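You operate a simulated robot arm through the tools that you are given. There is no shell and no other tool. Be economical: measure what you need, move in short steps, check, and stop when the job is done.

Carry out the task below with a simulated robot arm. There is one attempt and no reset: what you move stays moved.

TASK
Shut the blue valve, centre its disc to 0.0 mm and lock it.
Fine: free the yellow lock knob, shut the disc by the short black lever (under 10 N at the lever, hands out of the bore) and turn the silver shift knob by the gap display.

It is judged by the outcome, as a careful person would: the job done as asked, and still so three seconds after it is handed in. It fails if anything else is knocked over, pushed out of place, dropped, spilled or broken.

THE ROBOT
A 6-joint arm with a two-finger parallel gripper, fixed in place. Base frame: the origin is at the foot of the arm, x ahead of it, y to its left, z up; the work surface is at about z = 4. Units: mm, rad, N and s.
With the tool pointing down near the work surface it reaches from about 140 to 580 mm from the base axis. Its first joint turns from -1.152 to 1.152 rad. Payload 2.1 kg.
Tool frame: the origin (TCP) lies between the finger pads and is the grasp point; the fingertips stand 30 mm ahead of it; z points along the fingers, y is the line along which they close. Largest opening 94 mm; finger width 28, thickness 10; the body of the gripper, 50 by 96 mm, starts 55 mm behind the TCP.
Orientation is told as [roll, pitch, yaw] about the base's x, y, z axes, in that order, counted from this pose: with the fingers straight down and closing along the base's y, the tool's x points along the base's -x, its y along +y and its z along -z.

THE INTERFACE
- The arm moves only by the tool arm_command. Its argument "deltas" is a list of rows, each a list of 6 numbers: the shift along the tool's x, y, z in units of 300 mm (1.0 is 300 mm), then the turn, a rotation vector about the tool's x, y, z in units of 120 degrees (1.0 is 120 degrees). In form: [[tx, ty, tz, ax, ay, az], ...]. A call has 1 to 8 rows; each row is the pose to reach, as a shift and turn from the pose commanded when the call began, along the tool's axes at that moment. "jaw" is the gripper command, from -1 (shut) to 1 (fully open), values between in proportion, set as the call begins (left out, the last holds). A call with a number of a shift or a turn outside -1 to 1 is refused whole. Rows are played at 5 a second. More than 50 mm and 0.15 rad between two rows, or a gripper value outside its range, and nothing of the call is played. A pose out of reach is approached as far as the arm can. The call stops where the force on the tool passes 90 N (or 10 N more than at its start, if that is more) or the arm is blocked; 0.2 s more then pass. Each finger travels about 72 mm/s and halts on what it meets, pressing with about 24 N; the grip force reading is that of the motor and also rises with nothing between the fingers. The clock runs only during rows and for 0.2 s after the last one: add rows that repeat a pose to give the fingers time. The reply holds the time, the measured pose of the TCP, the force on the tool along the base axes, the opening and the grip force, in the units named above and with some noise, and new pictures: "views" is both (left out), scene, wrist or none.
- Cameras (640 x 400 px; columns grow to the right, rows downward): "scene" is fixed at [8.4, -334.4, 502]; the picture's right is [0.99, -0.14, 0.00], its down [-0.07, -0.47, -0.88] and it looks along [0.12, 0.87, -0.47] (base axes); focal length 255 px, centre (320, 200). "wrist" rides on the gripper at [-37, 0, -58] in the tool frame; the picture's right is [0.00, -1.00, 0.00], its down [0.97, 0.00, -0.24] and it looks along [0.24, 0.00, 0.97] (tool axes); focal length 218 px, centre (320, 200). There is no depth. A picture from a camera that has moved, and an enlarged one, comes with that camera's place and axes in the base frame and with its lens. The place of the scene camera against the robot may be out by one fixed shift of up to 25 mm in any direction.
- close_up(camera, box): a new picture of the part [left, top, right, bottom] of that camera's present view, enlarged. No time passes.
- finish_job(): hands the job in; it is judged then, once.

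Work in short steps. Places have to be worked out from the pictures, the camera data and where the tool is seen: move nearer, look again, correct. Check each grasp and each placing, and mend what went wrong. You have 120 turns and 150 pictures in all, those below and enlarged ones among them. Open the gripper and draw the arm clear of the work before you hand the job in, unless the task says otherwise; then end with one line.

The tools are called by a JSON object that holds its "op" and its "data". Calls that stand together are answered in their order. arm_command: Moves the arm, as the interface text tells. Its arguments: {"type":"object","properties":{"deltas":{"type":"array","items":{"type":"array","items":{"type":"number"}}},"jaw":{"type":"number"},"views":{"type":"string","enum":["both","scene","wrist","none"]}},"required":["deltas"]} The other tools are called the same way: close_up (camera, box) takes an enlarged picture of a part of a camera's view; finish_job () hands the job in.

At the start:

```text
time: 0.0
eef_pos: [329.2, 76.0, 406.7]
ee_rot: [0.0, 0.0, 0.0]
ft_force: [0.1, -0.5, -0.1]
width: 94.2
grip_force: 0.1
```

scene: 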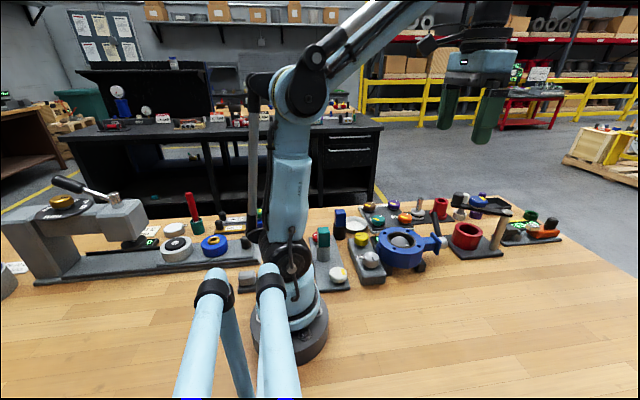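
wrist: 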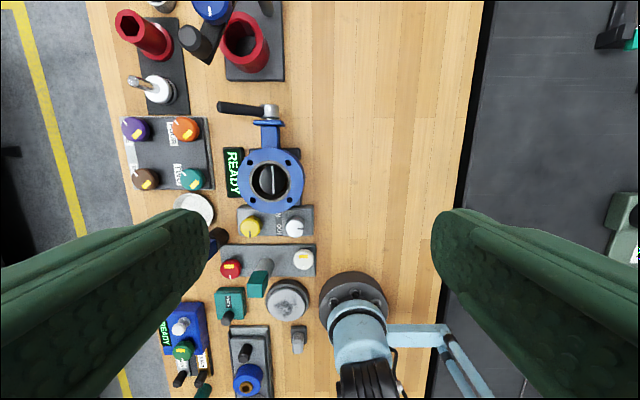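

The valve sits around (300, 175), with the yellow lock knob and the silver shift knob on a small panel beside it. I'll enlarge both views to see the details.

{"op": "close_up", "data": {"camera": "wrist", "box": [200, 80, 340, 250]}}

{"op": "close_up", "data": {"camera": "scene", "box": [320, 180, 570, 300]}}

```text
2.35 times, centred on (270, 165) of wrist
camera zoom: at [367.4, 76.3, 464.3], right [0.0, -1.0, 0.0], down [-0.97, 0.0, 0.24], along [-0.24, 0.0, -0.97], focal length 514 px, centre (438, 282)
```

zoom: 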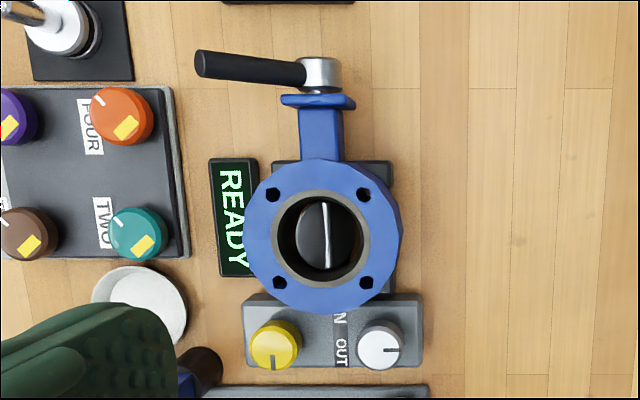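

```text
2.56 times, centred on (445, 240) of scene
camera zoom: at [8.4, -334.4, 502.0], right [0.99, -0.14, 0.0], down [-0.07, -0.47, -0.88], along [0.12, 0.87, -0.47], focal length 652 px, centre (0, 98)
```

zoom: 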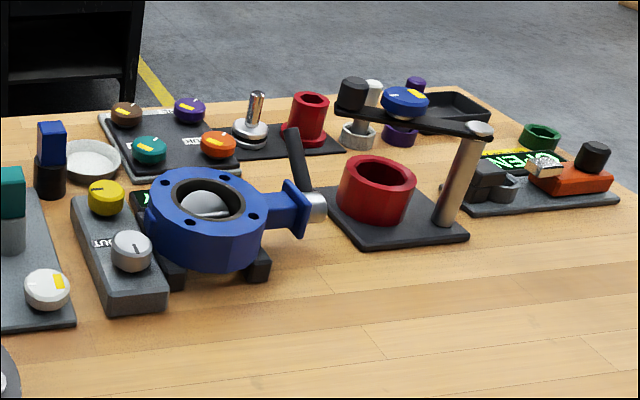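

I'll move to a spot above the valve and lower, so I can get a parallax measurement and a clearer view.

{"op": "arm_command", "data": {"deltas": [[0.033, 0.078, 0.09, 0, 0, 0], [0.065, 0.157, 0.18, 0, 0, 0], [0.098, 0.235, 0.27, 0, 0, 0], [0.13, 0.313, 0.357, 0, 0, 0]], "views": "wrist"}}

```text
time: 1.0
eef_pos: [291.1, 169.7, 300.1]
ee_rot: [0.0, 0.0, -0.001]
ft_force: [0.3, 0.5, 0.3]
width: 94.3
grip_force: 0.1
camera wrist: at [327.7, 170.9, 357.6], right [0.0, -1.0, 0.0], down [-0.97, 0.0, 0.24], along [-0.24, 0.0, -0.97], focal length 218 px, centre (320, 200)
```

wrist: 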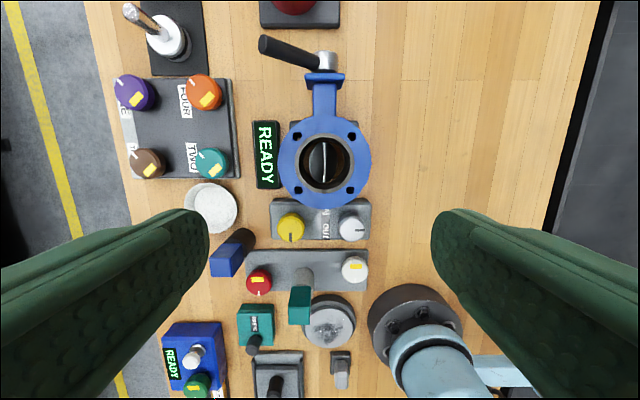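

{"op": "close_up", "data": {"camera": "wrist", "box": [240, 20, 400, 120]}}

{"op": "close_up", "data": {"camera": "wrist", "box": [240, 150, 400, 250]}}

```text
4.00 times, centred on (320, 70) of wrist
camera zoom: at [327.7, 170.9, 357.6], right [0.0, -1.0, 0.0], down [-0.97, 0.0, 0.24], along [-0.24, 0.0, -0.97], focal length 873 px, centre (320, 720)
```

zoom: 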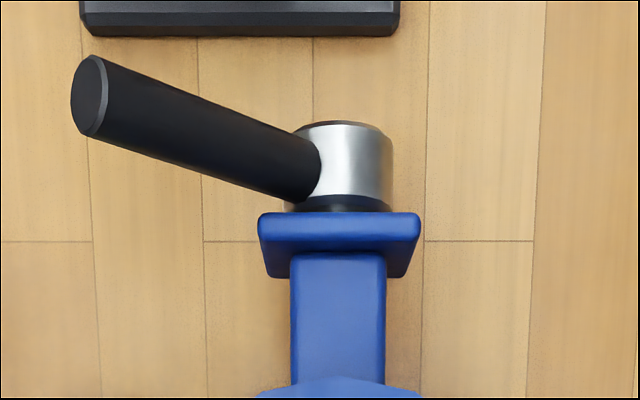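

```text
4.00 times, centred on (320, 200) of wrist
camera zoom: at [327.7, 170.9, 357.6], right [0.0, -1.0, 0.0], down [-0.97, 0.0, 0.24], along [-0.24, 0.0, -0.97], focal length 873 px, centre (320, 200)
```

zoom: 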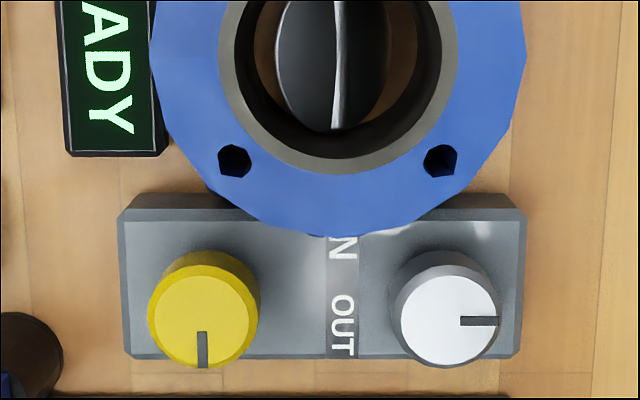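

Rough positions from the two views: yellow knob top at (211, 214, 57), silver knob top at (211, 124, 60), lever tip near (424, 226, 117). I still need to see how the disc lies and what the labels say.

{"op": "close_up", "data": {"camera": "wrist", "box": [285, 130, 365, 190]}}

{"op": "close_up", "data": {"camera": "scene", "box": [335, 190, 475, 290]}}

```text
6.67 times, centred on (325, 160) of wrist
camera zoom: at [327.7, 170.9, 357.6], right [0.0, -1.0, 0.0], down [-0.97, 0.0, 0.24], along [-0.24, 0.0, -0.97], focal length 1455 px, centre (287, 467)
```

zoom: 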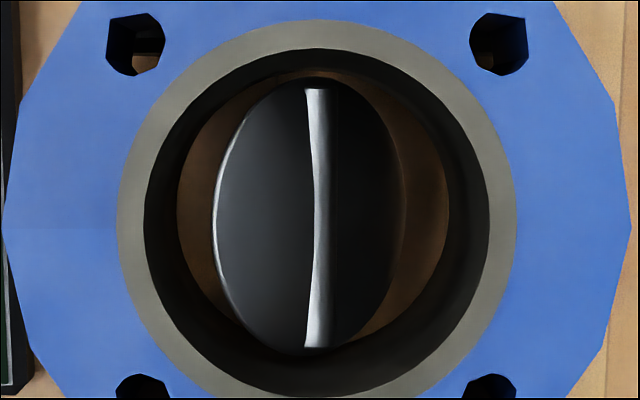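

```text
4.00 times, centred on (405, 240) of scene
camera zoom: at [8.4, -334.4, 502.0], right [0.99, -0.14, 0.0], down [-0.07, -0.47, -0.88], along [0.12, 0.87, -0.47], focal length 1019 px, centre (-20, 40)
```

zoom: 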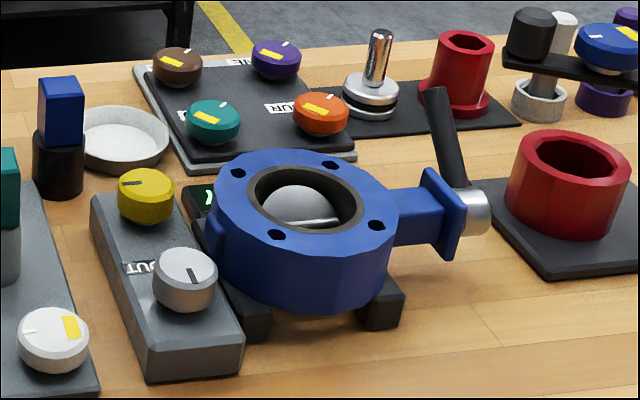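

The disc is tilted about 45°, with its +y side up and parallel to the lever, so shutting it should mean pressing the lever down to horizontal. First I'll hover over the yellow lock knob with the jaw at about 60 mm.

{"op": "arm_command", "data": {"deltas": [[0.067, 0.037, 0.12, 0, 0, 0], [0.134, 0.074, 0.24, 0, 0, 0], [0.2, 0.11, 0.36, 0, 0, 0], [0.267, 0.147, 0.48, 0, 0, 0], [0.267, 0.147, 0.6, 0, 0, 0], [0.267, 0.147, 0.6, 0, 0, 0]], "jaw": 0.3, "views": "both"}}

```text
time: 2.4
eef_pos: [210.2, 214.3, 118.5]
ee_rot: [0.001, 0.001, 0.0]
ft_force: [-0.4, 0.5, -0.2]
width: 60.8
grip_force: 0.0
camera wrist: at [247.9, 214.9, 177.2], right [0.0, -1.0, 0.0], down [-0.97, 0.0, 0.24], along [-0.24, 0.0, -0.97], focal length 218 px, centre (320, 200)
```

scene: 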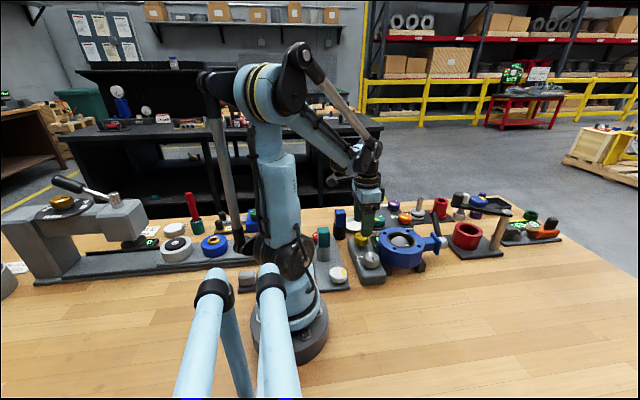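
wrist: 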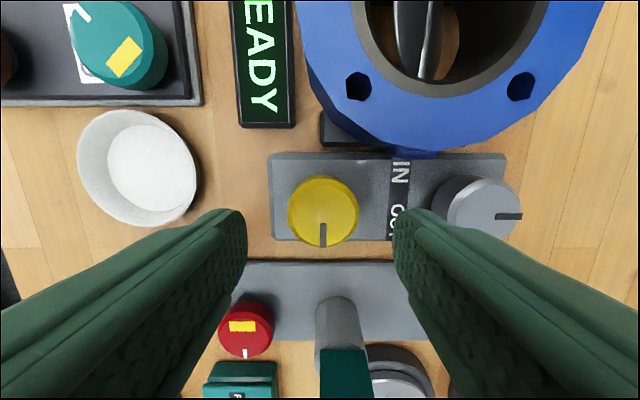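

The knob centre is about (212, 213), its top is near z≈60 and the panel is near z≈40. I'll descend so the fingertips stop just above the panel, with force monitored.

{"op": "arm_command", "data": {"deltas": [[-0.006, -0.003, 0.05, 0, 0, 0], [-0.006, -0.003, 0.1, 0, 0, 0], [-0.006, -0.003, 0.14, 0, 0, 0]], "views": "wrist"}}

```text
time: 3.2
eef_pos: [211.9, 213.2, 77.8]
ee_rot: [0.0, 0.001, 0.0]
ft_force: [-0.8, 0.2, 0.6]
width: 61.0
grip_force: 0.0
camera wrist: at [249.6, 213.7, 135.5], right [0.0, -1.0, 0.0], down [-0.97, 0.0, 0.24], along [-0.24, 0.0, -0.97], focal length 218 px, centre (320, 200)
```

wrist: 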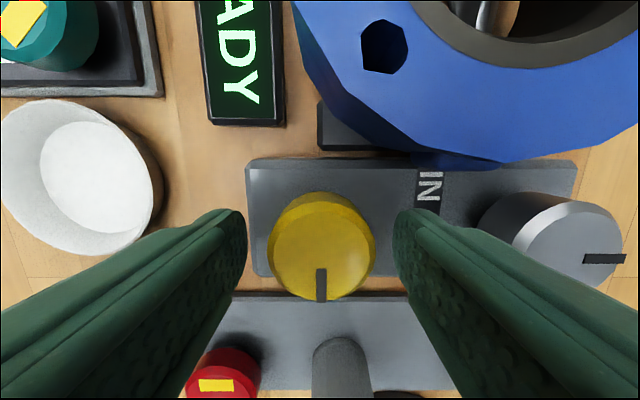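

The knob is centred between the fingers. I'll go 3 mm lower and close.

{"op": "arm_command", "data": {"deltas": [[-0.003, 0, 0.011, 0, 0, 0]], "views": "none"}}

{"op": "arm_command", "data": {"deltas": [[0, 0, 0, 0, 0, 0], [0, 0, 0, 0, 0, 0], [0, 0, 0, 0, 0, 0]], "jaw": -1, "views": "wrist"}}

```text
time: 3.6
eef_pos: [213.2, 211.7, 74.6]
ee_rot: [0.0, 0.001, -0.001]
ft_force: [-0.4, -0.6, -0.3]
width: 61.1
grip_force: 0.1
```

```text
time: 4.4
eef_pos: [213.9, 212.8, 74.0]
ee_rot: [0.0, 0.0, 0.001]
ft_force: [2.5, -5.0, -6.3]
width: 39.2
grip_force: 45.1
camera wrist: at [250.8, 213.3, 132.1], right [0.0, -1.0, 0.0], down [-0.97, 0.0, 0.24], along [-0.24, 0.0, -0.97], focal length 218 px, centre (320, 200)
```

wrist: 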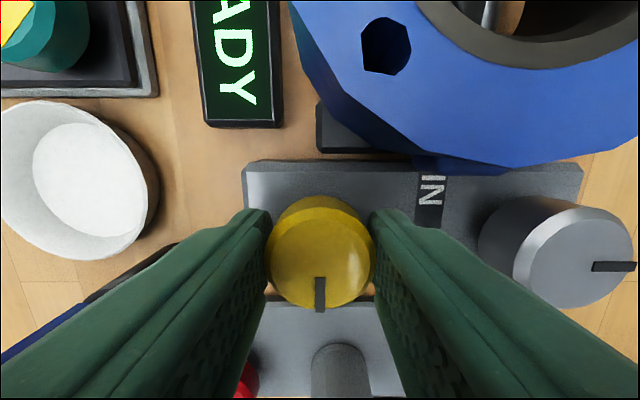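

The grip is good at 39 mm. I'll test a small counter-clockwise turn (as seen from above) of about 0.3 rad.

{"op": "arm_command", "data": {"deltas": [[0, 0, 0, 0, 0, -0.048], [0, 0, 0, 0, 0, -0.096], [0, 0, 0, 0, 0, -0.143]], "views": "wrist"}}

```text
time: 5.2
eef_pos: [213.6, 213.2, 73.6]
ee_rot: [0.002, -0.001, 0.302]
ft_force: [-1.7, 5.0, -7.6]
width: 39.0
grip_force: 45.1
camera wrist: at [249.0, 224.9, 132.2], right [0.3, -0.95, 0.0], down [-0.93, -0.29, 0.24], along [-0.23, -0.07, -0.97], focal length 218 px, centre (320, 200)
```

wrist: 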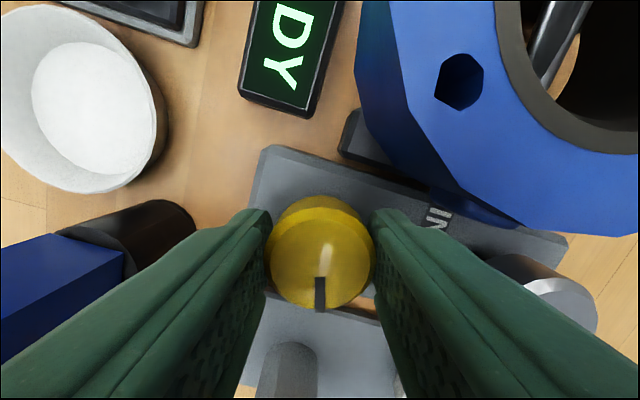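

The pointer stayed fixed relative to the gripper, so the knob turns freely counter-clockwise. I'll continue toward about 90°.

{"op": "arm_command", "data": {"deltas": [[0, 0, 0, 0, 0, -0.06], [0, 0, 0, 0, 0, -0.12], [0, 0, 0, 0, 0, -0.18], [0, 0, 0, 0, 0, -0.24], [0, 0, 0, 0, 0, -0.3]], "views": "wrist"}}

```text
time: 6.4
eef_pos: [212.7, 216.2, 74.3]
ee_rot: [0.008, -0.003, 0.932]
ft_force: [-17.3, 25.5, 19.8]
width: 38.9
grip_force: 45.3
camera wrist: at [235.3, 244.4, 132.1], right [0.8, -0.6, -0.01], down [-0.58, -0.78, 0.24], along [-0.15, -0.19, -0.97], focal length 218 px, centre (320, 200)
```

wrist: 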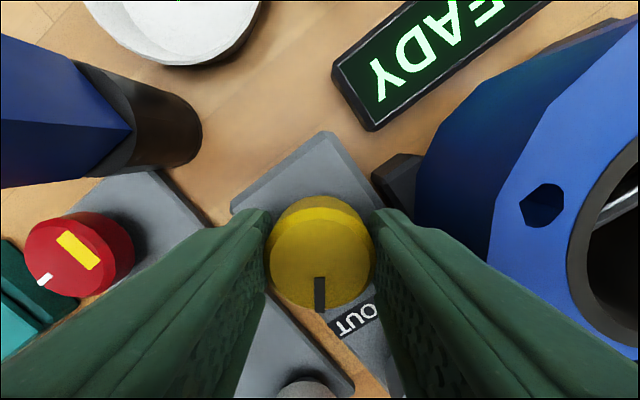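

Forces rose to about 36 N and the TCP shifted 3 mm, so either something is touching or the knob is at a stop. I'll look before moving.

{"op": "close_up", "data": {"camera": "scene", "box": [300, 150, 480, 290]}}

```text
2.86 times, centred on (390, 220) of scene
camera zoom: at [8.4, -334.4, 502.0], right [0.99, -0.14, 0.0], down [-0.07, -0.47, -0.88], along [0.12, 0.87, -0.47], focal length 728 px, centre (120, 143)
```

zoom: 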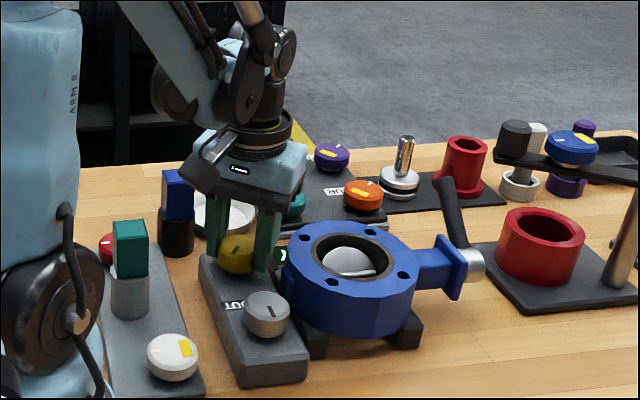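

{"op": "close_up", "data": {"camera": "wrist", "box": [220, 120, 480, 340]}}

```text
1.82 times, centred on (350, 230) of wrist
camera zoom: at [235.3, 244.4, 132.1], right [0.8, -0.6, -0.01], down [-0.58, -0.78, 0.24], along [-0.15, -0.19, -0.97], focal length 397 px, centre (266, 146)
```

zoom: 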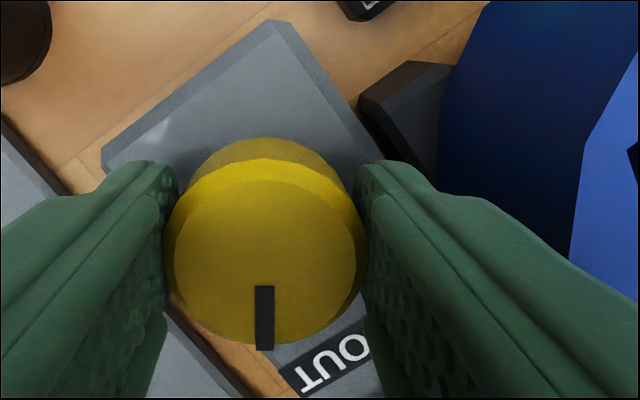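

I'll back off 0.12 rad to see whether the force drops.

{"op": "arm_command", "data": {"deltas": [[0, 0, 0, 0, 0, 0.03], [0, 0, 0, 0, 0, 0.06], [0, 0, 0, 0, 0, 0.06]], "views": "none"}}

```text
time: 7.2
eef_pos: [213.0, 214.5, 74.4]
ee_rot: [0.008, -0.002, 0.801]
ft_force: [-15.6, 24.1, 15.9]
width: 38.8
grip_force: 44.6
```

The force pattern fits an eccentric grip: the knob axis looks to be about 3 mm toward −x of my TCP. I'll release, look and re-centre.

{"op": "arm_command", "data": {"deltas": [[0, 0, 0, 0, 0, 0.06], [0, 0, 0, 0, 0, 0.06]], "jaw": 0.15, "views": "wrist"}}

```text
time: 7.8
eef_pos: [212.5, 212.0, 73.8]
ee_rot: [-0.003, -0.001, 0.672]
ft_force: [-0.5, 0.0, 0.2]
width: 54.0
grip_force: 0.1
camera wrist: at [243.1, 236.1, 131.8], right [0.62, -0.78, 0.0], down [-0.76, -0.61, 0.24], along [-0.19, -0.15, -0.97], focal length 218 px, centre (320, 200)
```

wrist: 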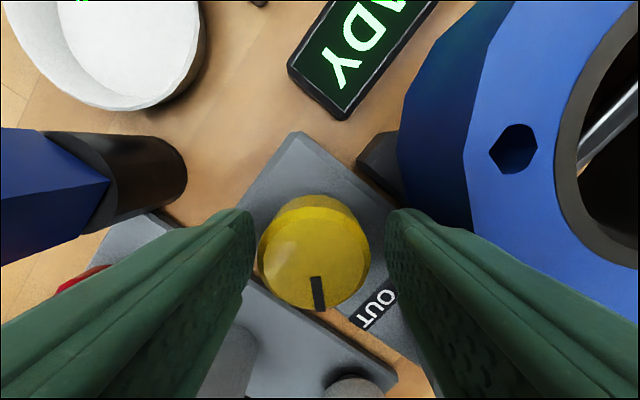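

The image estimate puts the knob axis near (211.8, 213.5), and the knob itself followed to about 0.8 rad. I'll nudge to centre and regrip at this yaw.

{"op": "arm_command", "data": {"deltas": [[0.002, 0.003, 0, 0, 0, 0], [0.002, 0.003, 0, 0, 0, 0]], "jaw": 0.0, "views": "none"}}

{"op": "arm_command", "data": {"deltas": [[0, 0, 0, 0, 0, 0], [0, 0, 0, 0, 0, 0], [0, 0, 0, 0, 0, 0]], "jaw": -0.4, "views": "none"}}

{"op": "arm_command", "data": {"deltas": [[0, 0, 0, 0, 0, -0.06], [0, 0, 0, 0, 0, -0.12], [0, 0, 0, 0, 0, -0.18]], "views": "wrist"}}

```text
time: 8.4
eef_pos: [213.6, 213.2, 73.9]
ee_rot: [0.002, 0.0, 0.676]
ft_force: [-0.1, -0.3, 0.3]
width: 46.9
grip_force: 0.0
```

```text
time: 9.2
eef_pos: [212.0, 214.0, 74.4]
ee_rot: [0.001, 0.001, 0.678]
ft_force: [-9.3, 10.4, -4.1]
width: 39.1
grip_force: 44.8
```

```text
time: 10.0
eef_pos: [211.4, 214.2, 73.8]
ee_rot: [0.006, -0.001, 1.056]
ft_force: [-17.8, 18.4, 1.9]
width: 39.4
grip_force: 44.6
camera wrist: at [230.6, 246.5, 131.8], right [0.87, -0.49, 0.0], down [-0.48, -0.85, 0.24], along [-0.12, -0.21, -0.97], focal length 218 px, centre (320, 200)
```

wrist: 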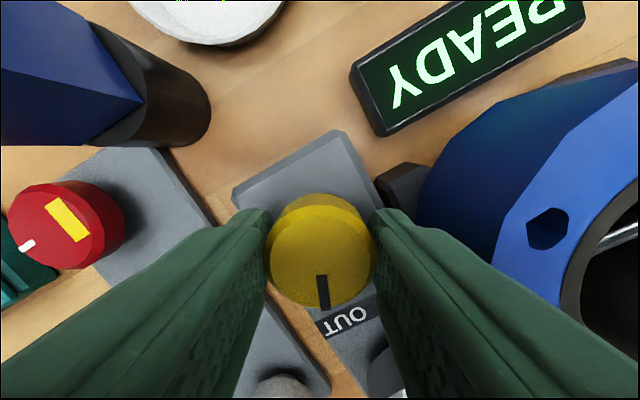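

Residual force points toward (−x, +y), so the axis is about 1.5–2 mm that way. I'll shift the command to relieve it and continue turning.

{"op": "arm_command", "data": {"deltas": [[-0.002, 0.007, 0, 0, 0, 0], [-0.002, 0.007, 0, 0, 0, 0]], "views": "none"}}

{"op": "arm_command", "data": {"deltas": [[0, 0, 0, 0, 0, -0.06], [0, 0, 0, 0, 0, -0.12], [0, 0, 0, 0, 0, -0.18], [0, 0, 0, 0, 0, -0.24]], "views": "wrist"}}

```text
time: 10.6
eef_pos: [212.5, 214.2, 74.2]
ee_rot: [0.0, 0.004, 1.053]
ft_force: [-4.1, -5.2, 7.4]
width: 39.3
grip_force: 45.4
```

```text
time: 11.6
eef_pos: [210.8, 216.2, 73.4]
ee_rot: [-0.001, -0.004, 1.56]
ft_force: [-5.8, 4.2, -6.8]
width: 38.7
grip_force: 45.1
camera wrist: at [211.9, 253.2, 131.9], right [1.0, -0.01, 0.0], down [-0.01, -0.97, 0.24], along [0.0, -0.24, -0.97], focal length 218 px, centre (320, 200)
```

wrist: 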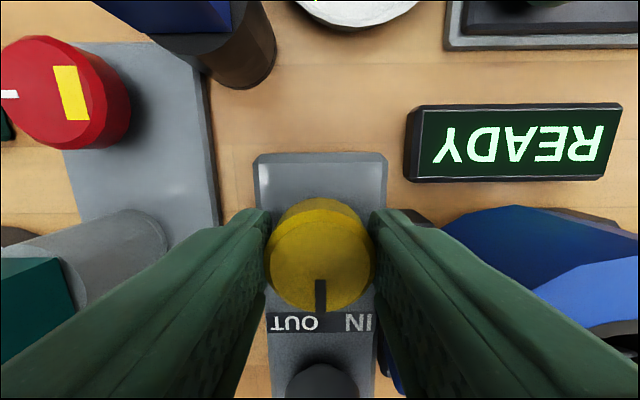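

The knob has turned 90° with low force. I'll test gently for an end stop with a further 0.25 rad.

{"op": "arm_command", "data": {"deltas": [[0, 0, 0, 0, 0, -0.06], [0, 0, 0, 0, 0, -0.12]], "views": "wrist"}}

```text
time: 12.2
eef_pos: [210.4, 214.3, 73.4]
ee_rot: [0.002, 0.001, 1.81]
ft_force: [-18.9, 3.6, 1.7]
width: 39.7
grip_force: 45.0
camera wrist: at [202.3, 251.5, 131.8], right [0.97, 0.24, 0.0], down [0.23, -0.94, 0.24], along [0.05, -0.23, -0.97], focal length 218 px, centre (320, 200)
```

wrist: 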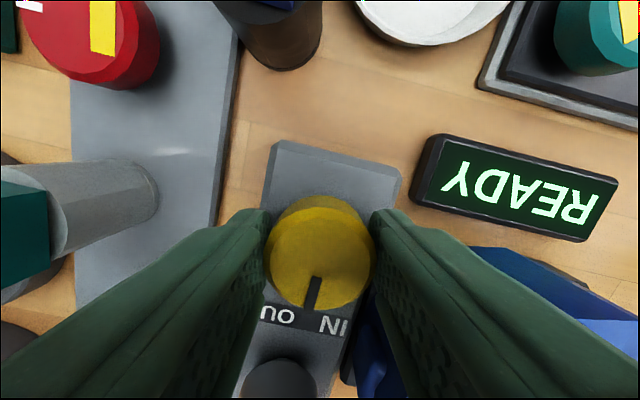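

The knob stopped at 90° and the pads slipped past it, so this is the end stop. I'll release and rise straight up.

{"op": "arm_command", "data": {"deltas": [[0, 0, 0, 0, 0, 0], [0, 0, 0, 0, 0, 0]], "jaw": 0.3, "views": "none"}}

{"op": "arm_command", "data": {"deltas": [[0, 0, -0.13, 0, 0, 0], [0, 0, -0.26, 0, 0, 0.07], [0, 0, -0.39, 0, 0, 0.14], [0, 0, -0.45, 0, 0, 0.21], [0, 0, -0.45, 0, 0, 0.28], [0, 0, -0.45, 0, 0, 0.35], [0, 0, -0.45, 0, 0, 0.42]], "views": "wrist"}}

```text
time: 12.8
eef_pos: [211.3, 214.3, 74.3]
ee_rot: [-0.001, -0.001, 1.808]
ft_force: [-0.1, 0.0, 0.3]
width: 61.2
grip_force: 0.1
```

```text
time: 14.4
eef_pos: [211.5, 214.5, 209.0]
ee_rot: [0.0, 0.001, 0.925]
ft_force: [-0.3, 0.0, -0.4]
width: 60.9
grip_force: 0.1
camera wrist: at [233.6, 244.8, 266.7], right [0.8, -0.6, 0.0], down [-0.58, -0.78, 0.24], along [-0.14, -0.19, -0.97], focal length 218 px, centre (320, 200)
```

wrist: 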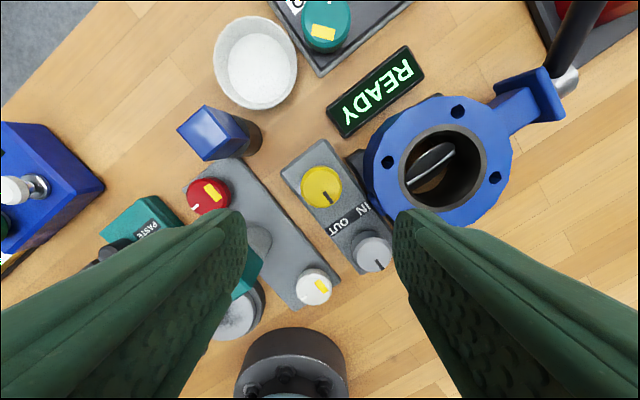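

Yellow's pointer now points to −y, at its stop. Now to the lever: I'll move to yaw 0 near (400, 222, 230) to measure it.

{"op": "arm_command", "data": {"deltas": [[-0.057, -0.07, -0.02, 0, 0, 0.063], [-0.115, -0.139, -0.04, 0, 0, 0.126], [-0.172, -0.209, -0.067, 0, 0, 0.189], [-0.229, -0.278, -0.067, 0, 0, 0.253], [-0.286, -0.348, -0.067, 0, 0, 0.316], [-0.344, -0.417, -0.067, 0, 0, 0.379], [-0.401, -0.487, -0.067, 0, 0, 0.442]], "views": "wrist"}}

```text
time: 16.0
eef_pos: [401.2, 222.8, 230.2]
ee_rot: [0.001, -0.001, -0.003]
ft_force: [0.4, -0.4, 0.4]
width: 61.1
grip_force: 0.1
camera wrist: at [438.0, 222.9, 288.2], right [0.0, -1.0, 0.0], down [-0.97, 0.0, 0.24], along [-0.24, 0.0, -0.97], focal length 218 px, centre (320, 200)
```

wrist: 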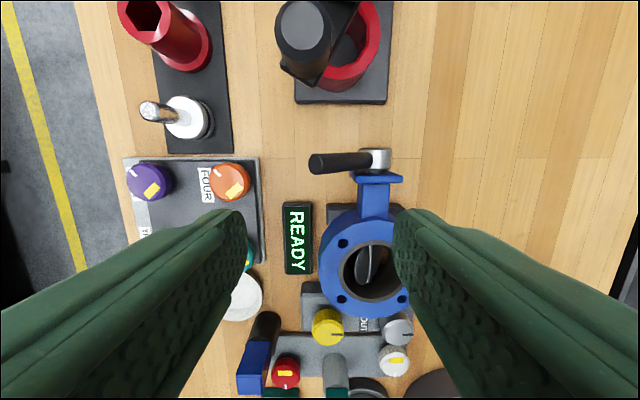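

The lever tip is near (424, 227, 117) and the hub axis near y≈164. I'll close the fingers and hover just above the tip.

{"op": "arm_command", "data": {"deltas": [[-0.038, -0.005, 0.08, 0, 0, 0], [-0.076, -0.009, 0.16, 0, 0, 0], [-0.076, -0.009, 0.217, 0, 0, 0], [-0.076, -0.009, 0.217, 0, 0, 0]], "jaw": -1, "views": "both"}}

{"op": "close_up", "data": {"camera": "scene", "box": [370, 150, 490, 270]}}

```text
time: 17.0
eef_pos: [422.9, 221.3, 163.9]
ee_rot: [0.001, 0.0, 0.001]
ft_force: [0.8, 0.1, -1.5]
width: 0.1
grip_force: 24.0
camera wrist: at [459.9, 221.2, 222.2], right [0.0, -1.0, 0.0], down [-0.97, 0.0, 0.24], along [-0.24, 0.0, -0.97], focal length 218 px, centre (320, 200)
```

scene: 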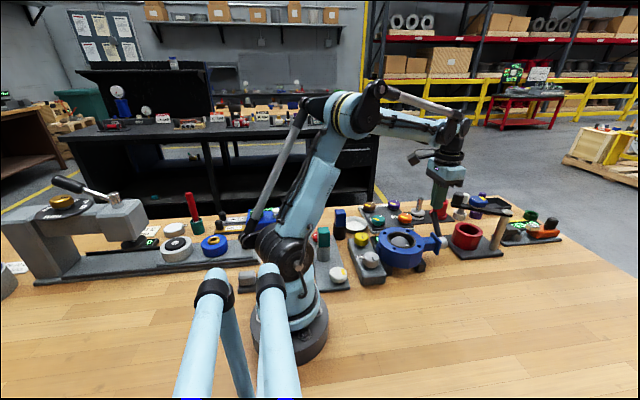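
wrist: 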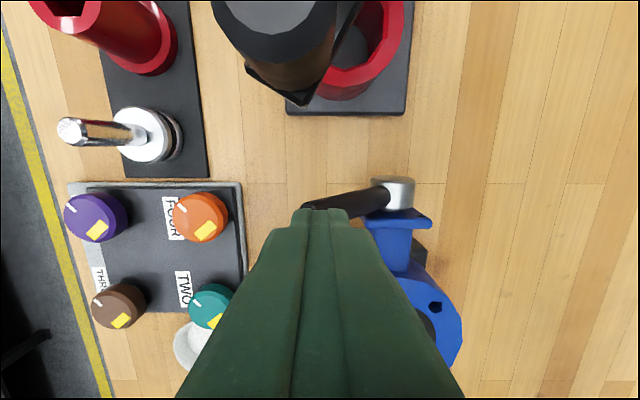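

```text
3.33 times, centred on (430, 210) of scene
camera zoom: at [8.4, -334.4, 502.0], right [0.99, -0.14, 0.0], down [-0.07, -0.47, -0.88], along [0.12, 0.87, -0.47], focal length 849 px, centre (-47, 167)
```

zoom: 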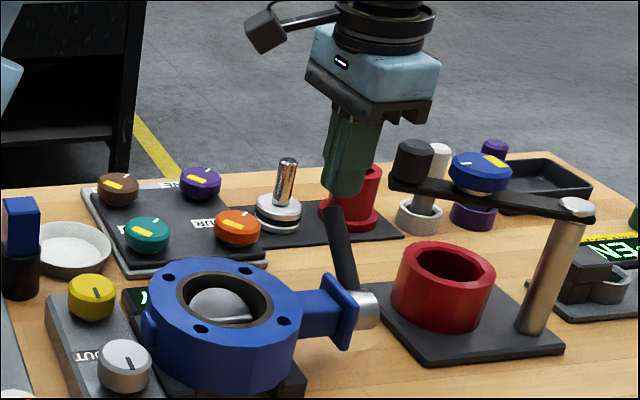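

The fingers are lined up on the lever near its end. I'll lower in small steps to find contact.

{"op": "arm_command", "data": {"deltas": [[0, 0, 0.01, 0, 0, 0], [0, 0, 0.02, 0, 0, 0]], "views": "none"}}

{"op": "arm_command", "data": {"deltas": [[0, 0, 0.003, 0, 0, 0], [0, 0, 0.006, 0, 0, 0]], "views": "none"}}

{"op": "arm_command", "data": {"deltas": [[0, 0, 0.003, 0, 0, 0], [0, 0, 0.005, 0, 0, 0]], "views": "wrist"}}

```text
time: 17.6
eef_pos: [423.3, 221.1, 156.6]
ee_rot: [-0.001, -0.001, 0.004]
ft_force: [-1.1, -0.3, 0.8]
width: 0.0
grip_force: 24.2
```

```text
time: 18.2
eef_pos: [421.8, 221.6, 155.9]
ee_rot: [0.001, -0.001, 0.003]
ft_force: [-0.6, 0.2, -0.1]
width: 0.0
grip_force: 24.2
```

```text
time: 18.8
eef_pos: [422.5, 222.4, 154.7]
ee_rot: [0.001, -0.001, 0.002]
ft_force: [-0.8, -0.5, -0.4]
width: 0.1
grip_force: 24.2
camera wrist: at [460.1, 221.6, 212.7], right [0.0, -1.0, 0.0], down [-0.97, 0.0, 0.24], along [-0.24, 0.0, -0.97], focal length 218 px, centre (320, 200)
```

wrist: 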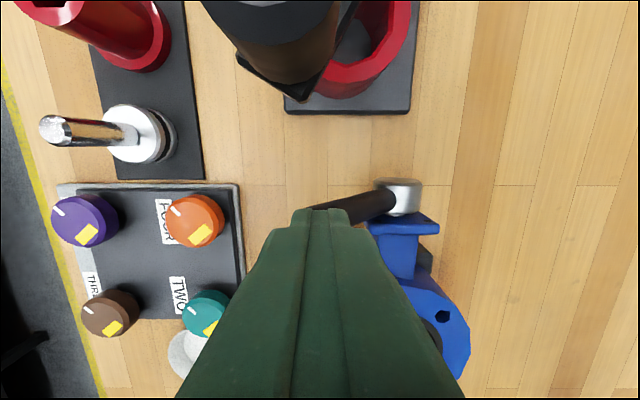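

No contact yet. I'll keep lowering in 1.5 mm steps.

{"op": "arm_command", "data": {"deltas": [[0, 0, 0.003, 0, 0, 0], [0, 0, 0.005, 0, 0, 0]], "views": "none"}}

{"op": "arm_command", "data": {"deltas": [[0, 0, 0.003, 0, 0, 0], [0, 0, 0.005, 0, 0, 0]], "views": "none"}}

{"op": "arm_command", "data": {"deltas": [[0, 0, 0.003, 0, 0, 0], [0, 0, 0.005, 0, 0, 0]], "views": "none"}}

```text
time: 19.4
eef_pos: [422.2, 221.8, 153.7]
ee_rot: [-0.001, 0.001, 0.001]
ft_force: [0.0, 0.5, -0.4]
width: 0.0
grip_force: 23.9
```

```text
time: 20.0
eef_pos: [423.1, 221.2, 152.2]
ee_rot: [0.0, 0.0, 0.003]
ft_force: [-0.7, 0.6, 2.1]
width: 0.1
grip_force: 24.3
```

```text
time: 20.6
eef_pos: [423.0, 220.6, 150.4]
ee_rot: [0.0, 0.0, 0.002]
ft_force: [-0.6, 0.6, 1.9]
width: 0.1
grip_force: 23.6
```

Steady 2 N means contact with the lever moving. I'll follow the arc outward (+y) and down.

{"op": "arm_command", "data": {"deltas": [[0, 0.003, 0.005, 0, 0, 0], [0, 0.006, 0.01, 0, 0, 0], [0, 0.01, 0.015, 0, 0, 0]], "views": "none"}}

{"op": "arm_command", "data": {"deltas": [[0, 0.003, 0.005, 0, 0, 0], [0, 0.006, 0.01, 0, 0, 0], [0, 0.01, 0.015, 0, 0, 0]], "views": "wrist"}}

{"op": "close_up", "data": {"camera": "scene", "box": [370, 150, 490, 270]}}

```text
time: 21.4
eef_pos: [423.3, 225.4, 146.7]
ee_rot: [0.0, 0.0, 0.003]
ft_force: [0.7, 6.5, 7.3]
width: 0.0
grip_force: 24.1
```

```text
time: 22.2
eef_pos: [423.3, 226.2, 141.3]
ee_rot: [-0.005, 0.001, 0.003]
ft_force: [-0.2, 3.0, 3.8]
width: 0.3
grip_force: 23.6
camera wrist: at [460.5, 226.6, 198.9], right [0.0, -1.0, 0.0], down [-0.97, 0.0, 0.24], along [-0.24, 0.0, -0.97], focal length 218 px, centre (320, 200)
```

wrist: 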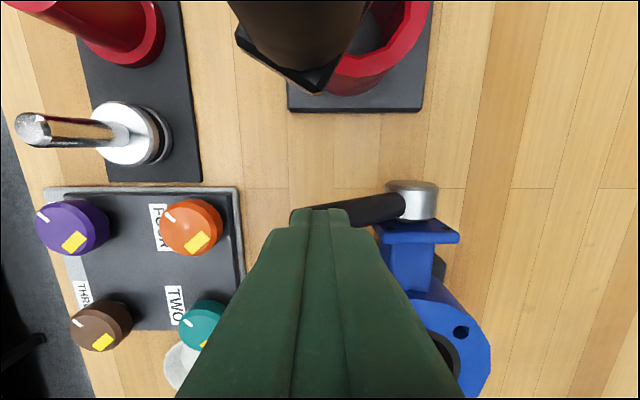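

```text
3.33 times, centred on (430, 210) of scene
camera zoom: at [8.4, -334.4, 502.0], right [0.99, -0.14, 0.0], down [-0.07, -0.47, -0.88], along [0.12, 0.87, -0.47], focal length 849 px, centre (-47, 167)
```

zoom: 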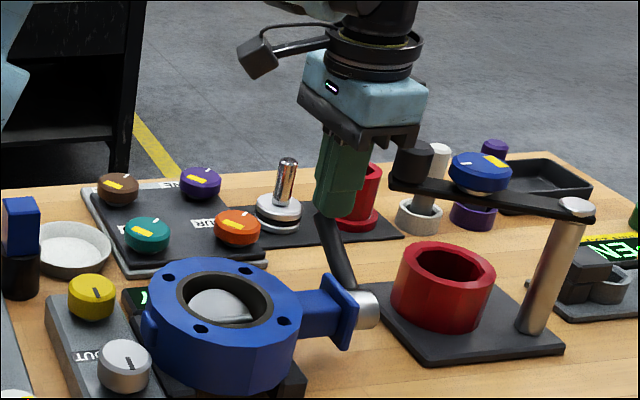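

The disc is closing, but force briefly approached the limit. I'll go straight down more slowly.

{"op": "arm_command", "data": {"deltas": [[0, 0.001, 0.003, 0, 0, 0], [0, 0.002, 0.006, 0, 0, 0], [0, 0.003, 0.01, 0, 0, 0], [0, 0.004, 0.013, 0, 0, 0]], "views": "none"}}

{"op": "arm_command", "data": {"deltas": [[0, 0.001, 0.003, 0, 0, 0], [0, 0.002, 0.006, 0, 0, 0], [0, 0.003, 0.01, 0, 0, 0], [0, 0.004, 0.013, 0, 0, 0]], "views": "none"}}

```text
time: 23.2
eef_pos: [425.1, 228.8, 135.9]
ee_rot: [0.0, -0.001, 0.003]
ft_force: [0.0, 1.8, 1.5]
width: 0.0
grip_force: 24.1
```

```text
time: 24.2
eef_pos: [421.9, 229.4, 133.2]
ee_rot: [0.0, 0.0, 0.003]
ft_force: [0.2, 2.0, 2.0]
width: 0.0
grip_force: 24.3
```

Force is only 2–3 N at this pace, so I'll continue.

{"op": "arm_command", "data": {"deltas": [[0, 0.001, 0.004, 0, 0, 0], [0, 0.002, 0.008, 0, 0, 0], [0, 0.003, 0.012, 0, 0, 0], [0, 0.004, 0.016, 0, 0, 0], [0, 0.005, 0.02, 0, 0, 0], [0, 0.006, 0.024, 0, 0, 0]], "views": "none"}}

{"op": "arm_command", "data": {"deltas": [[0, 0.001, 0.004, 0, 0, 0], [0, 0.002, 0.008, 0, 0, 0], [0, 0.003, 0.012, 0, 0, 0], [0, 0.004, 0.016, 0, 0, 0], [0, 0.005, 0.02, 0, 0, 0], [0, 0.006, 0.024, 0, 0, 0]], "views": "wrist"}}

{"op": "close_up", "data": {"camera": "scene", "box": [370, 150, 490, 270]}}

```text
time: 25.6
eef_pos: [422.9, 230.2, 126.1]
ee_rot: [0.0, 0.0, 0.002]
ft_force: [0.6, -0.6, 0.1]
width: 0.0
grip_force: 24.1
```

```text
time: 27.0
eef_pos: [424.1, 232.7, 118.4]
ee_rot: [-0.001, 0.0, 0.0]
ft_force: [0.1, 0.3, 1.2]
width: 0.0
grip_force: 24.4
camera wrist: at [460.7, 233.2, 176.8], right [0.0, -1.0, 0.0], down [-0.97, 0.0, 0.24], along [-0.24, 0.0, -0.97], focal length 218 px, centre (320, 200)
```

wrist: 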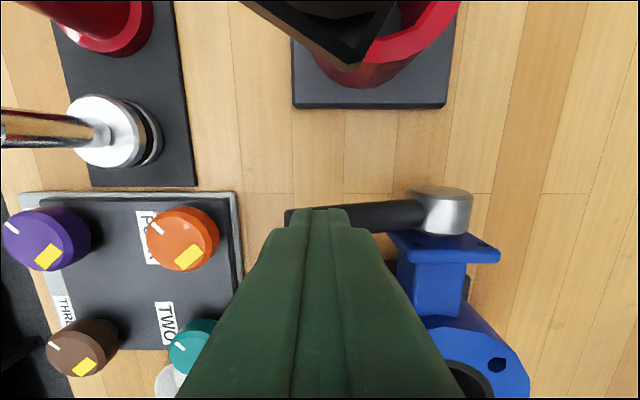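

```text
3.33 times, centred on (430, 210) of scene
camera zoom: at [8.4, -334.4, 502.0], right [0.99, -0.14, 0.0], down [-0.07, -0.47, -0.88], along [0.12, 0.87, -0.47], focal length 849 px, centre (-47, 167)
```

zoom: 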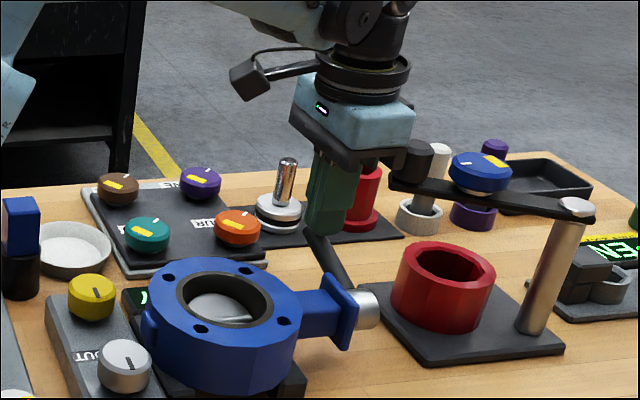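

The lever is at roughly 30° with low force. I'll continue down at the same pace, then slow toward the stop.

{"op": "arm_command", "data": {"deltas": [[0, 0.001, 0.004, 0, 0, 0], [0, 0.002, 0.008, 0, 0, 0], [0, 0.003, 0.012, 0, 0, 0], [0, 0.004, 0.016, 0, 0, 0], [0, 0.005, 0.02, 0, 0, 0], [0, 0.006, 0.024, 0, 0, 0]], "views": "none"}}

{"op": "arm_command", "data": {"deltas": [[0, 0.001, 0.004, 0, 0, 0], [0, 0.002, 0.008, 0, 0, 0], [0, 0.003, 0.012, 0, 0, 0], [0, 0.004, 0.016, 0, 0, 0], [0, 0.005, 0.02, 0, 0, 0]], "views": "none"}}

{"op": "arm_command", "data": {"deltas": [[0, 0.001, 0.004, 0, 0, 0], [0, 0.002, 0.008, 0, 0, 0], [0, 0.003, 0.012, 0, 0, 0], [0, 0.004, 0.016, 0, 0, 0]], "views": "wrist"}}

{"op": "close_up", "data": {"camera": "scene", "box": [370, 150, 490, 270]}}

```text
time: 28.4
eef_pos: [423.2, 235.7, 110.9]
ee_rot: [0.001, 0.001, 0.0]
ft_force: [0.7, 0.4, 0.3]
width: 0.0
grip_force: 24.1
```

```text
time: 29.6
eef_pos: [423.5, 237.1, 105.5]
ee_rot: [0.0, 0.001, 0.0]
ft_force: [0.2, -0.4, 0.0]
width: 0.0
grip_force: 24.4
```

```text
time: 30.6
eef_pos: [423.4, 238.6, 101.1]
ee_rot: [0.0, 0.002, 0.002]
ft_force: [-0.8, -0.7, 0.3]
width: 0.0
grip_force: 23.8
camera wrist: at [460.5, 238.1, 158.9], right [0.0, -1.0, 0.0], down [-0.97, 0.0, 0.24], along [-0.24, 0.0, -0.97], focal length 218 px, centre (320, 200)
```

wrist: 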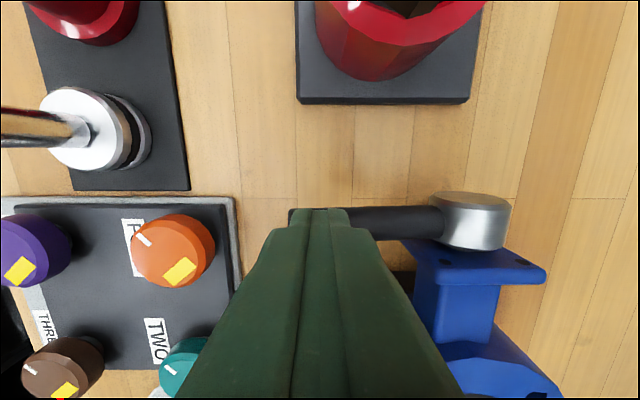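

```text
3.33 times, centred on (430, 210) of scene
camera zoom: at [8.4, -334.4, 502.0], right [0.99, -0.14, 0.0], down [-0.07, -0.47, -0.88], along [0.12, 0.87, -0.47], focal length 849 px, centre (-47, 167)
```

zoom: 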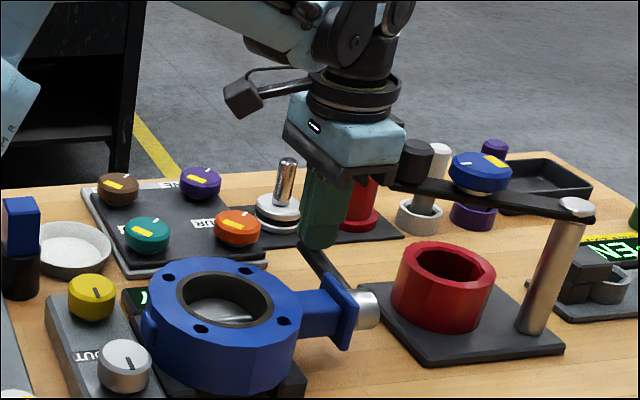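

Force is near zero and the lever is at about 15–20°. A tall black handle (about x 480, z 150–180) stands near the gripper body, so I'll shift 5 mm toward −x for clearance and continue slowly.

{"op": "arm_command", "data": {"deltas": [[0.008, 0.001, 0.002, 0, 0, 0], [0.017, 0.001, 0.005, 0, 0, 0], [0.017, 0.001, 0.009, 0, 0, 0], [0.017, 0.001, 0.013, 0, 0, 0], [0.017, 0.001, 0.017, 0, 0, 0]], "views": "none"}}

{"op": "arm_command", "data": {"deltas": [[0, 0.001, 0.003, 0, 0, 0], [0, 0.001, 0.006, 0, 0, 0], [0, 0.001, 0.009, 0, 0, 0], [0, 0.001, 0.012, 0, 0, 0]], "views": "wrist"}}

{"op": "close_up", "data": {"camera": "scene", "box": [370, 150, 490, 270]}}

```text
time: 31.8
eef_pos: [417.8, 238.4, 95.6]
ee_rot: [0.0, 0.0, 0.001]
ft_force: [0.3, 0.6, 0.7]
width: 0.1
grip_force: 23.9
```

```text
time: 32.8
eef_pos: [418.8, 237.7, 93.4]
ee_rot: [0.001, 0.001, 0.002]
ft_force: [1.5, 0.3, 8.2]
width: 0.0
grip_force: 23.9
camera wrist: at [455.3, 238.6, 150.5], right [0.0, -1.0, 0.0], down [-0.97, 0.0, 0.24], along [-0.24, 0.0, -0.97], focal length 218 px, centre (320, 200)
```

wrist: 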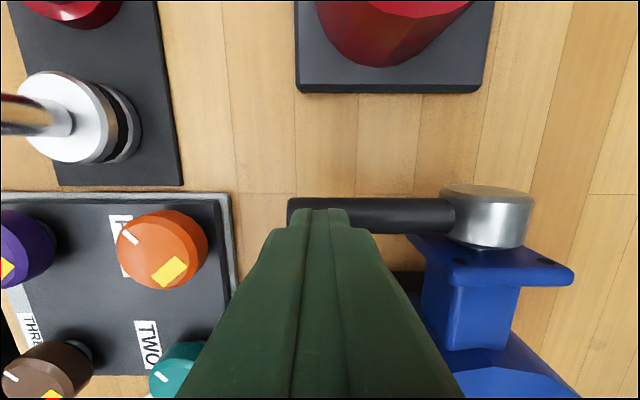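

```text
3.33 times, centred on (430, 210) of scene
camera zoom: at [8.4, -334.4, 502.0], right [0.99, -0.14, 0.0], down [-0.07, -0.47, -0.88], along [0.12, 0.87, -0.47], focal length 849 px, centre (-47, 167)
```

zoom: 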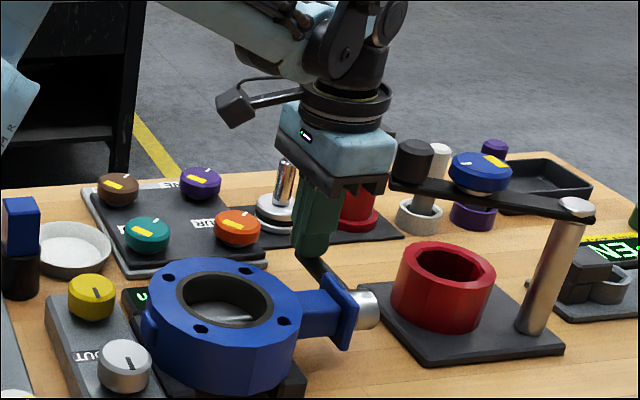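

Force rose to 8 N, so this is likely the shut stop. I'll lift off and go look at the disc and display.

{"op": "arm_command", "data": {"deltas": [[0, 0, -0.1, 0, 0, 0], [0, 0, -0.25, 0, 0, 0], [0.05, -0.05, -0.4, 0, 0, 0], [0.15, -0.1, -0.5, 0, 0, 0], [0.25, -0.15, -0.5, 0, 0, 0], [0.35, -0.2, -0.5, 0, 0, 0]], "jaw": 1, "views": "wrist"}}

{"op": "close_up", "data": {"camera": "wrist", "box": [220, 20, 420, 240]}}

```text
time: 34.2
eef_pos: [312.4, 177.8, 240.7]
ee_rot: [0.0, 0.001, 0.003]
ft_force: [-0.6, -0.4, 0.2]
width: 94.4
grip_force: 0.0
camera wrist: at [349.9, 178.4, 300.6], right [0.0, -1.0, 0.0], down [-0.97, 0.0, 0.24], along [-0.24, 0.0, -0.97], focal length 218 px, centre (320, 200)
```

wrist: 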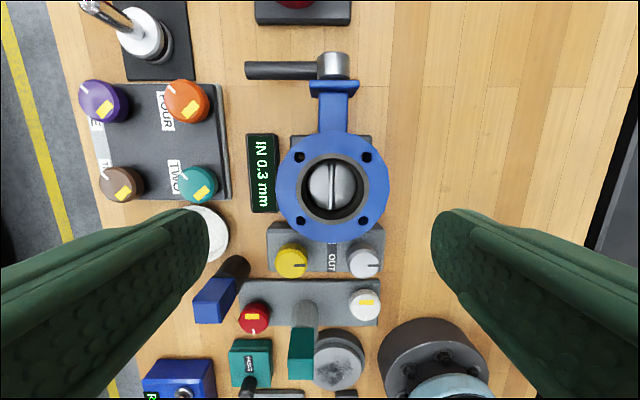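

```text
1.82 times, centred on (320, 130) of wrist
camera zoom: at [349.9, 178.4, 300.6], right [0.0, -1.0, 0.0], down [-0.97, 0.0, 0.24], along [-0.24, 0.0, -0.97], focal length 397 px, centre (320, 327)
```

zoom: 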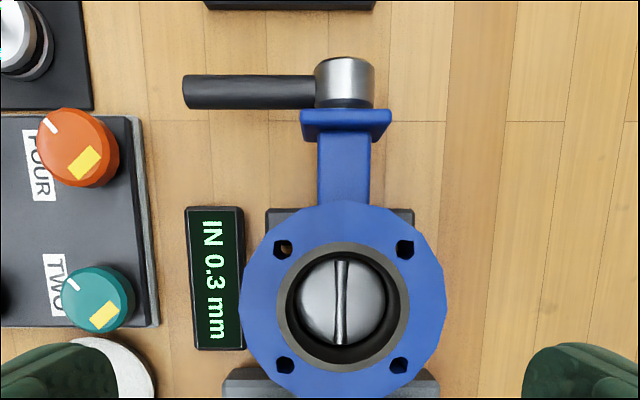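

The disc is flat and the display reads "IN 0.3 mm", so the valve is shut and the shift knob should go toward OUT. I'll move above the silver knob, near (211, 124).

{"op": "arm_command", "data": {"deltas": [[0.113, -0.06, 0.05, 0, 0, 0], [0.225, -0.12, 0.1, 0, 0, 0], [0.338, -0.179, 0.15, 0, 0, 0], [0.338, -0.179, 0.3, 0, 0, 0], [0.338, -0.179, 0.402, 0, 0, 0], [0.338, -0.179, 0.402, 0, 0, 0]], "jaw": 0.3, "views": "wrist"}}

```text
time: 35.6
eef_pos: [211.3, 124.5, 120.7]
ee_rot: [-0.001, 0.0, 0.003]
ft_force: [-0.9, -0.4, 0.3]
width: 60.9
grip_force: 0.2
camera wrist: at [249.0, 124.9, 179.5], right [0.0, -1.0, 0.0], down [-0.97, 0.0, 0.24], along [-0.24, 0.0, -0.97], focal length 218 px, centre (320, 200)
```

wrist: 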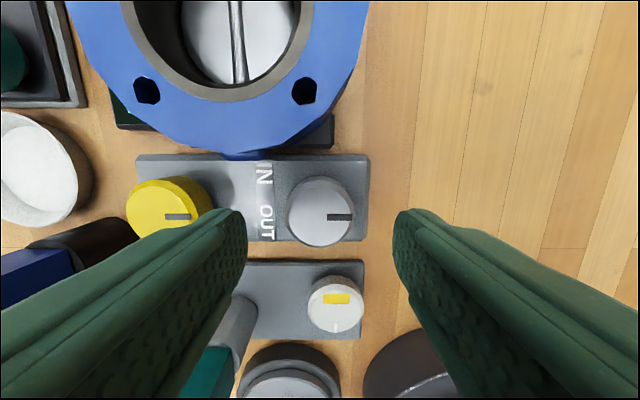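

The silver knob is centred at about (211, 125). I'll descend and grip.

{"op": "arm_command", "data": {"deltas": [[0, 0.003, 0.06, 0, 0, 0], [0, 0.003, 0.12, 0, 0, 0], [0, 0.003, 0.155, 0, 0, 0]], "views": "wrist"}}

{"op": "arm_command", "data": {"deltas": [[0, 0, 0, 0, 0, 0], [0, 0, 0, 0, 0, 0], [0, 0, 0, 0, 0, 0]], "jaw": -0.4, "views": "wrist"}}

```text
time: 36.4
eef_pos: [212.2, 124.8, 76.8]
ee_rot: [-0.001, -0.001, 0.002]
ft_force: [-0.2, 0.4, 0.0]
width: 61.2
grip_force: 0.0
camera wrist: at [248.9, 125.8, 133.7], right [0.0, -1.0, 0.0], down [-0.97, 0.0, 0.24], along [-0.24, 0.0, -0.97], focal length 218 px, centre (320, 200)
```

wrist: 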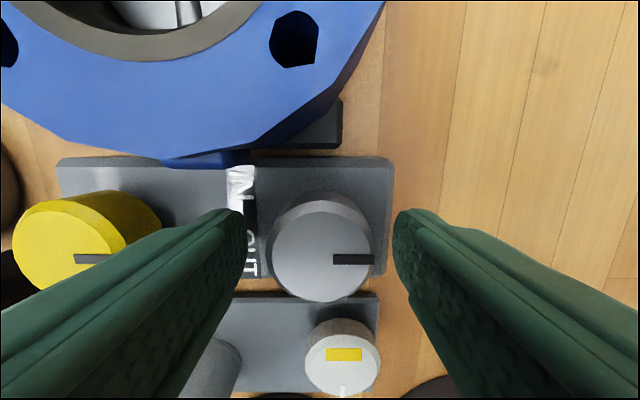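

```text
time: 37.2
eef_pos: [210.9, 124.4, 76.2]
ee_rot: [-0.004, 0.001, 0.002]
ft_force: [3.1, -8.6, -13.1]
width: 39.3
grip_force: 45.2
camera wrist: at [248.9, 125.3, 133.7], right [0.0, -1.0, 0.0], down [-0.97, 0.0, 0.24], along [-0.24, 0.0, -0.97], focal length 218 px, centre (320, 200)
```

wrist: 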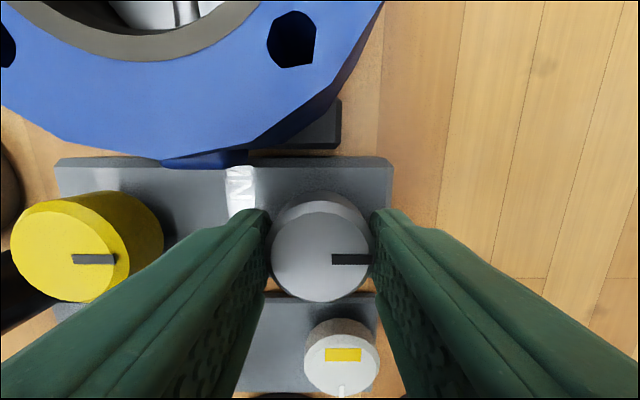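

Gripped at 39 mm. I'll turn clockwise about 0.3 rad, toward OUT, then check the display.

{"op": "arm_command", "data": {"deltas": [[0, -0.002, 0, 0, 0, 0.04], [0, -0.002, 0, 0, 0, 0.08], [0, -0.002, 0, 0, 0, 0.12], [0, -0.002, 0, 0, 0, 0.143]], "views": "wrist"}}

```text
time: 38.2
eef_pos: [211.1, 124.6, 75.5]
ee_rot: [0.0, 0.002, -0.297]
ft_force: [-7.5, -7.6, 35.4]
width: 39.7
grip_force: 44.7
camera wrist: at [247.4, 114.2, 133.4], right [-0.29, -0.96, 0.0], down [-0.93, 0.29, 0.24], along [-0.23, 0.07, -0.97], focal length 218 px, centre (320, 200)
```

wrist: 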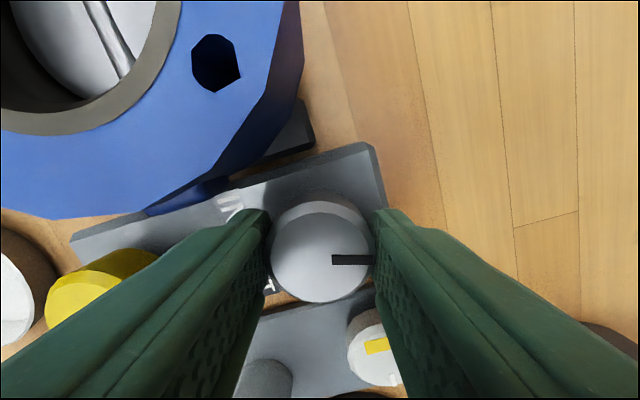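

The knob turned about 0.3 rad. I'll release, lift and look at the display.

{"op": "arm_command", "data": {"deltas": [[0, 0, 0, 0, 0, 0], [0, 0, 0, 0, 0, 0]], "jaw": 0.15, "views": "none"}}

{"op": "arm_command", "data": {"deltas": [[0, 0, -0.14, 0, 0, -0.07], [0, 0.1, -0.28, 0, 0, -0.14], [0, 0.2, -0.42, 0, 0, -0.143]], "views": "wrist"}}

```text
time: 38.8
eef_pos: [212.3, 126.3, 73.8]
ee_rot: [0.0, 0.0, -0.298]
ft_force: [0.1, -0.1, -0.4]
width: 54.0
grip_force: 0.0
```

```text
refused: row 2 steps farther than a row can; nothing moved
```

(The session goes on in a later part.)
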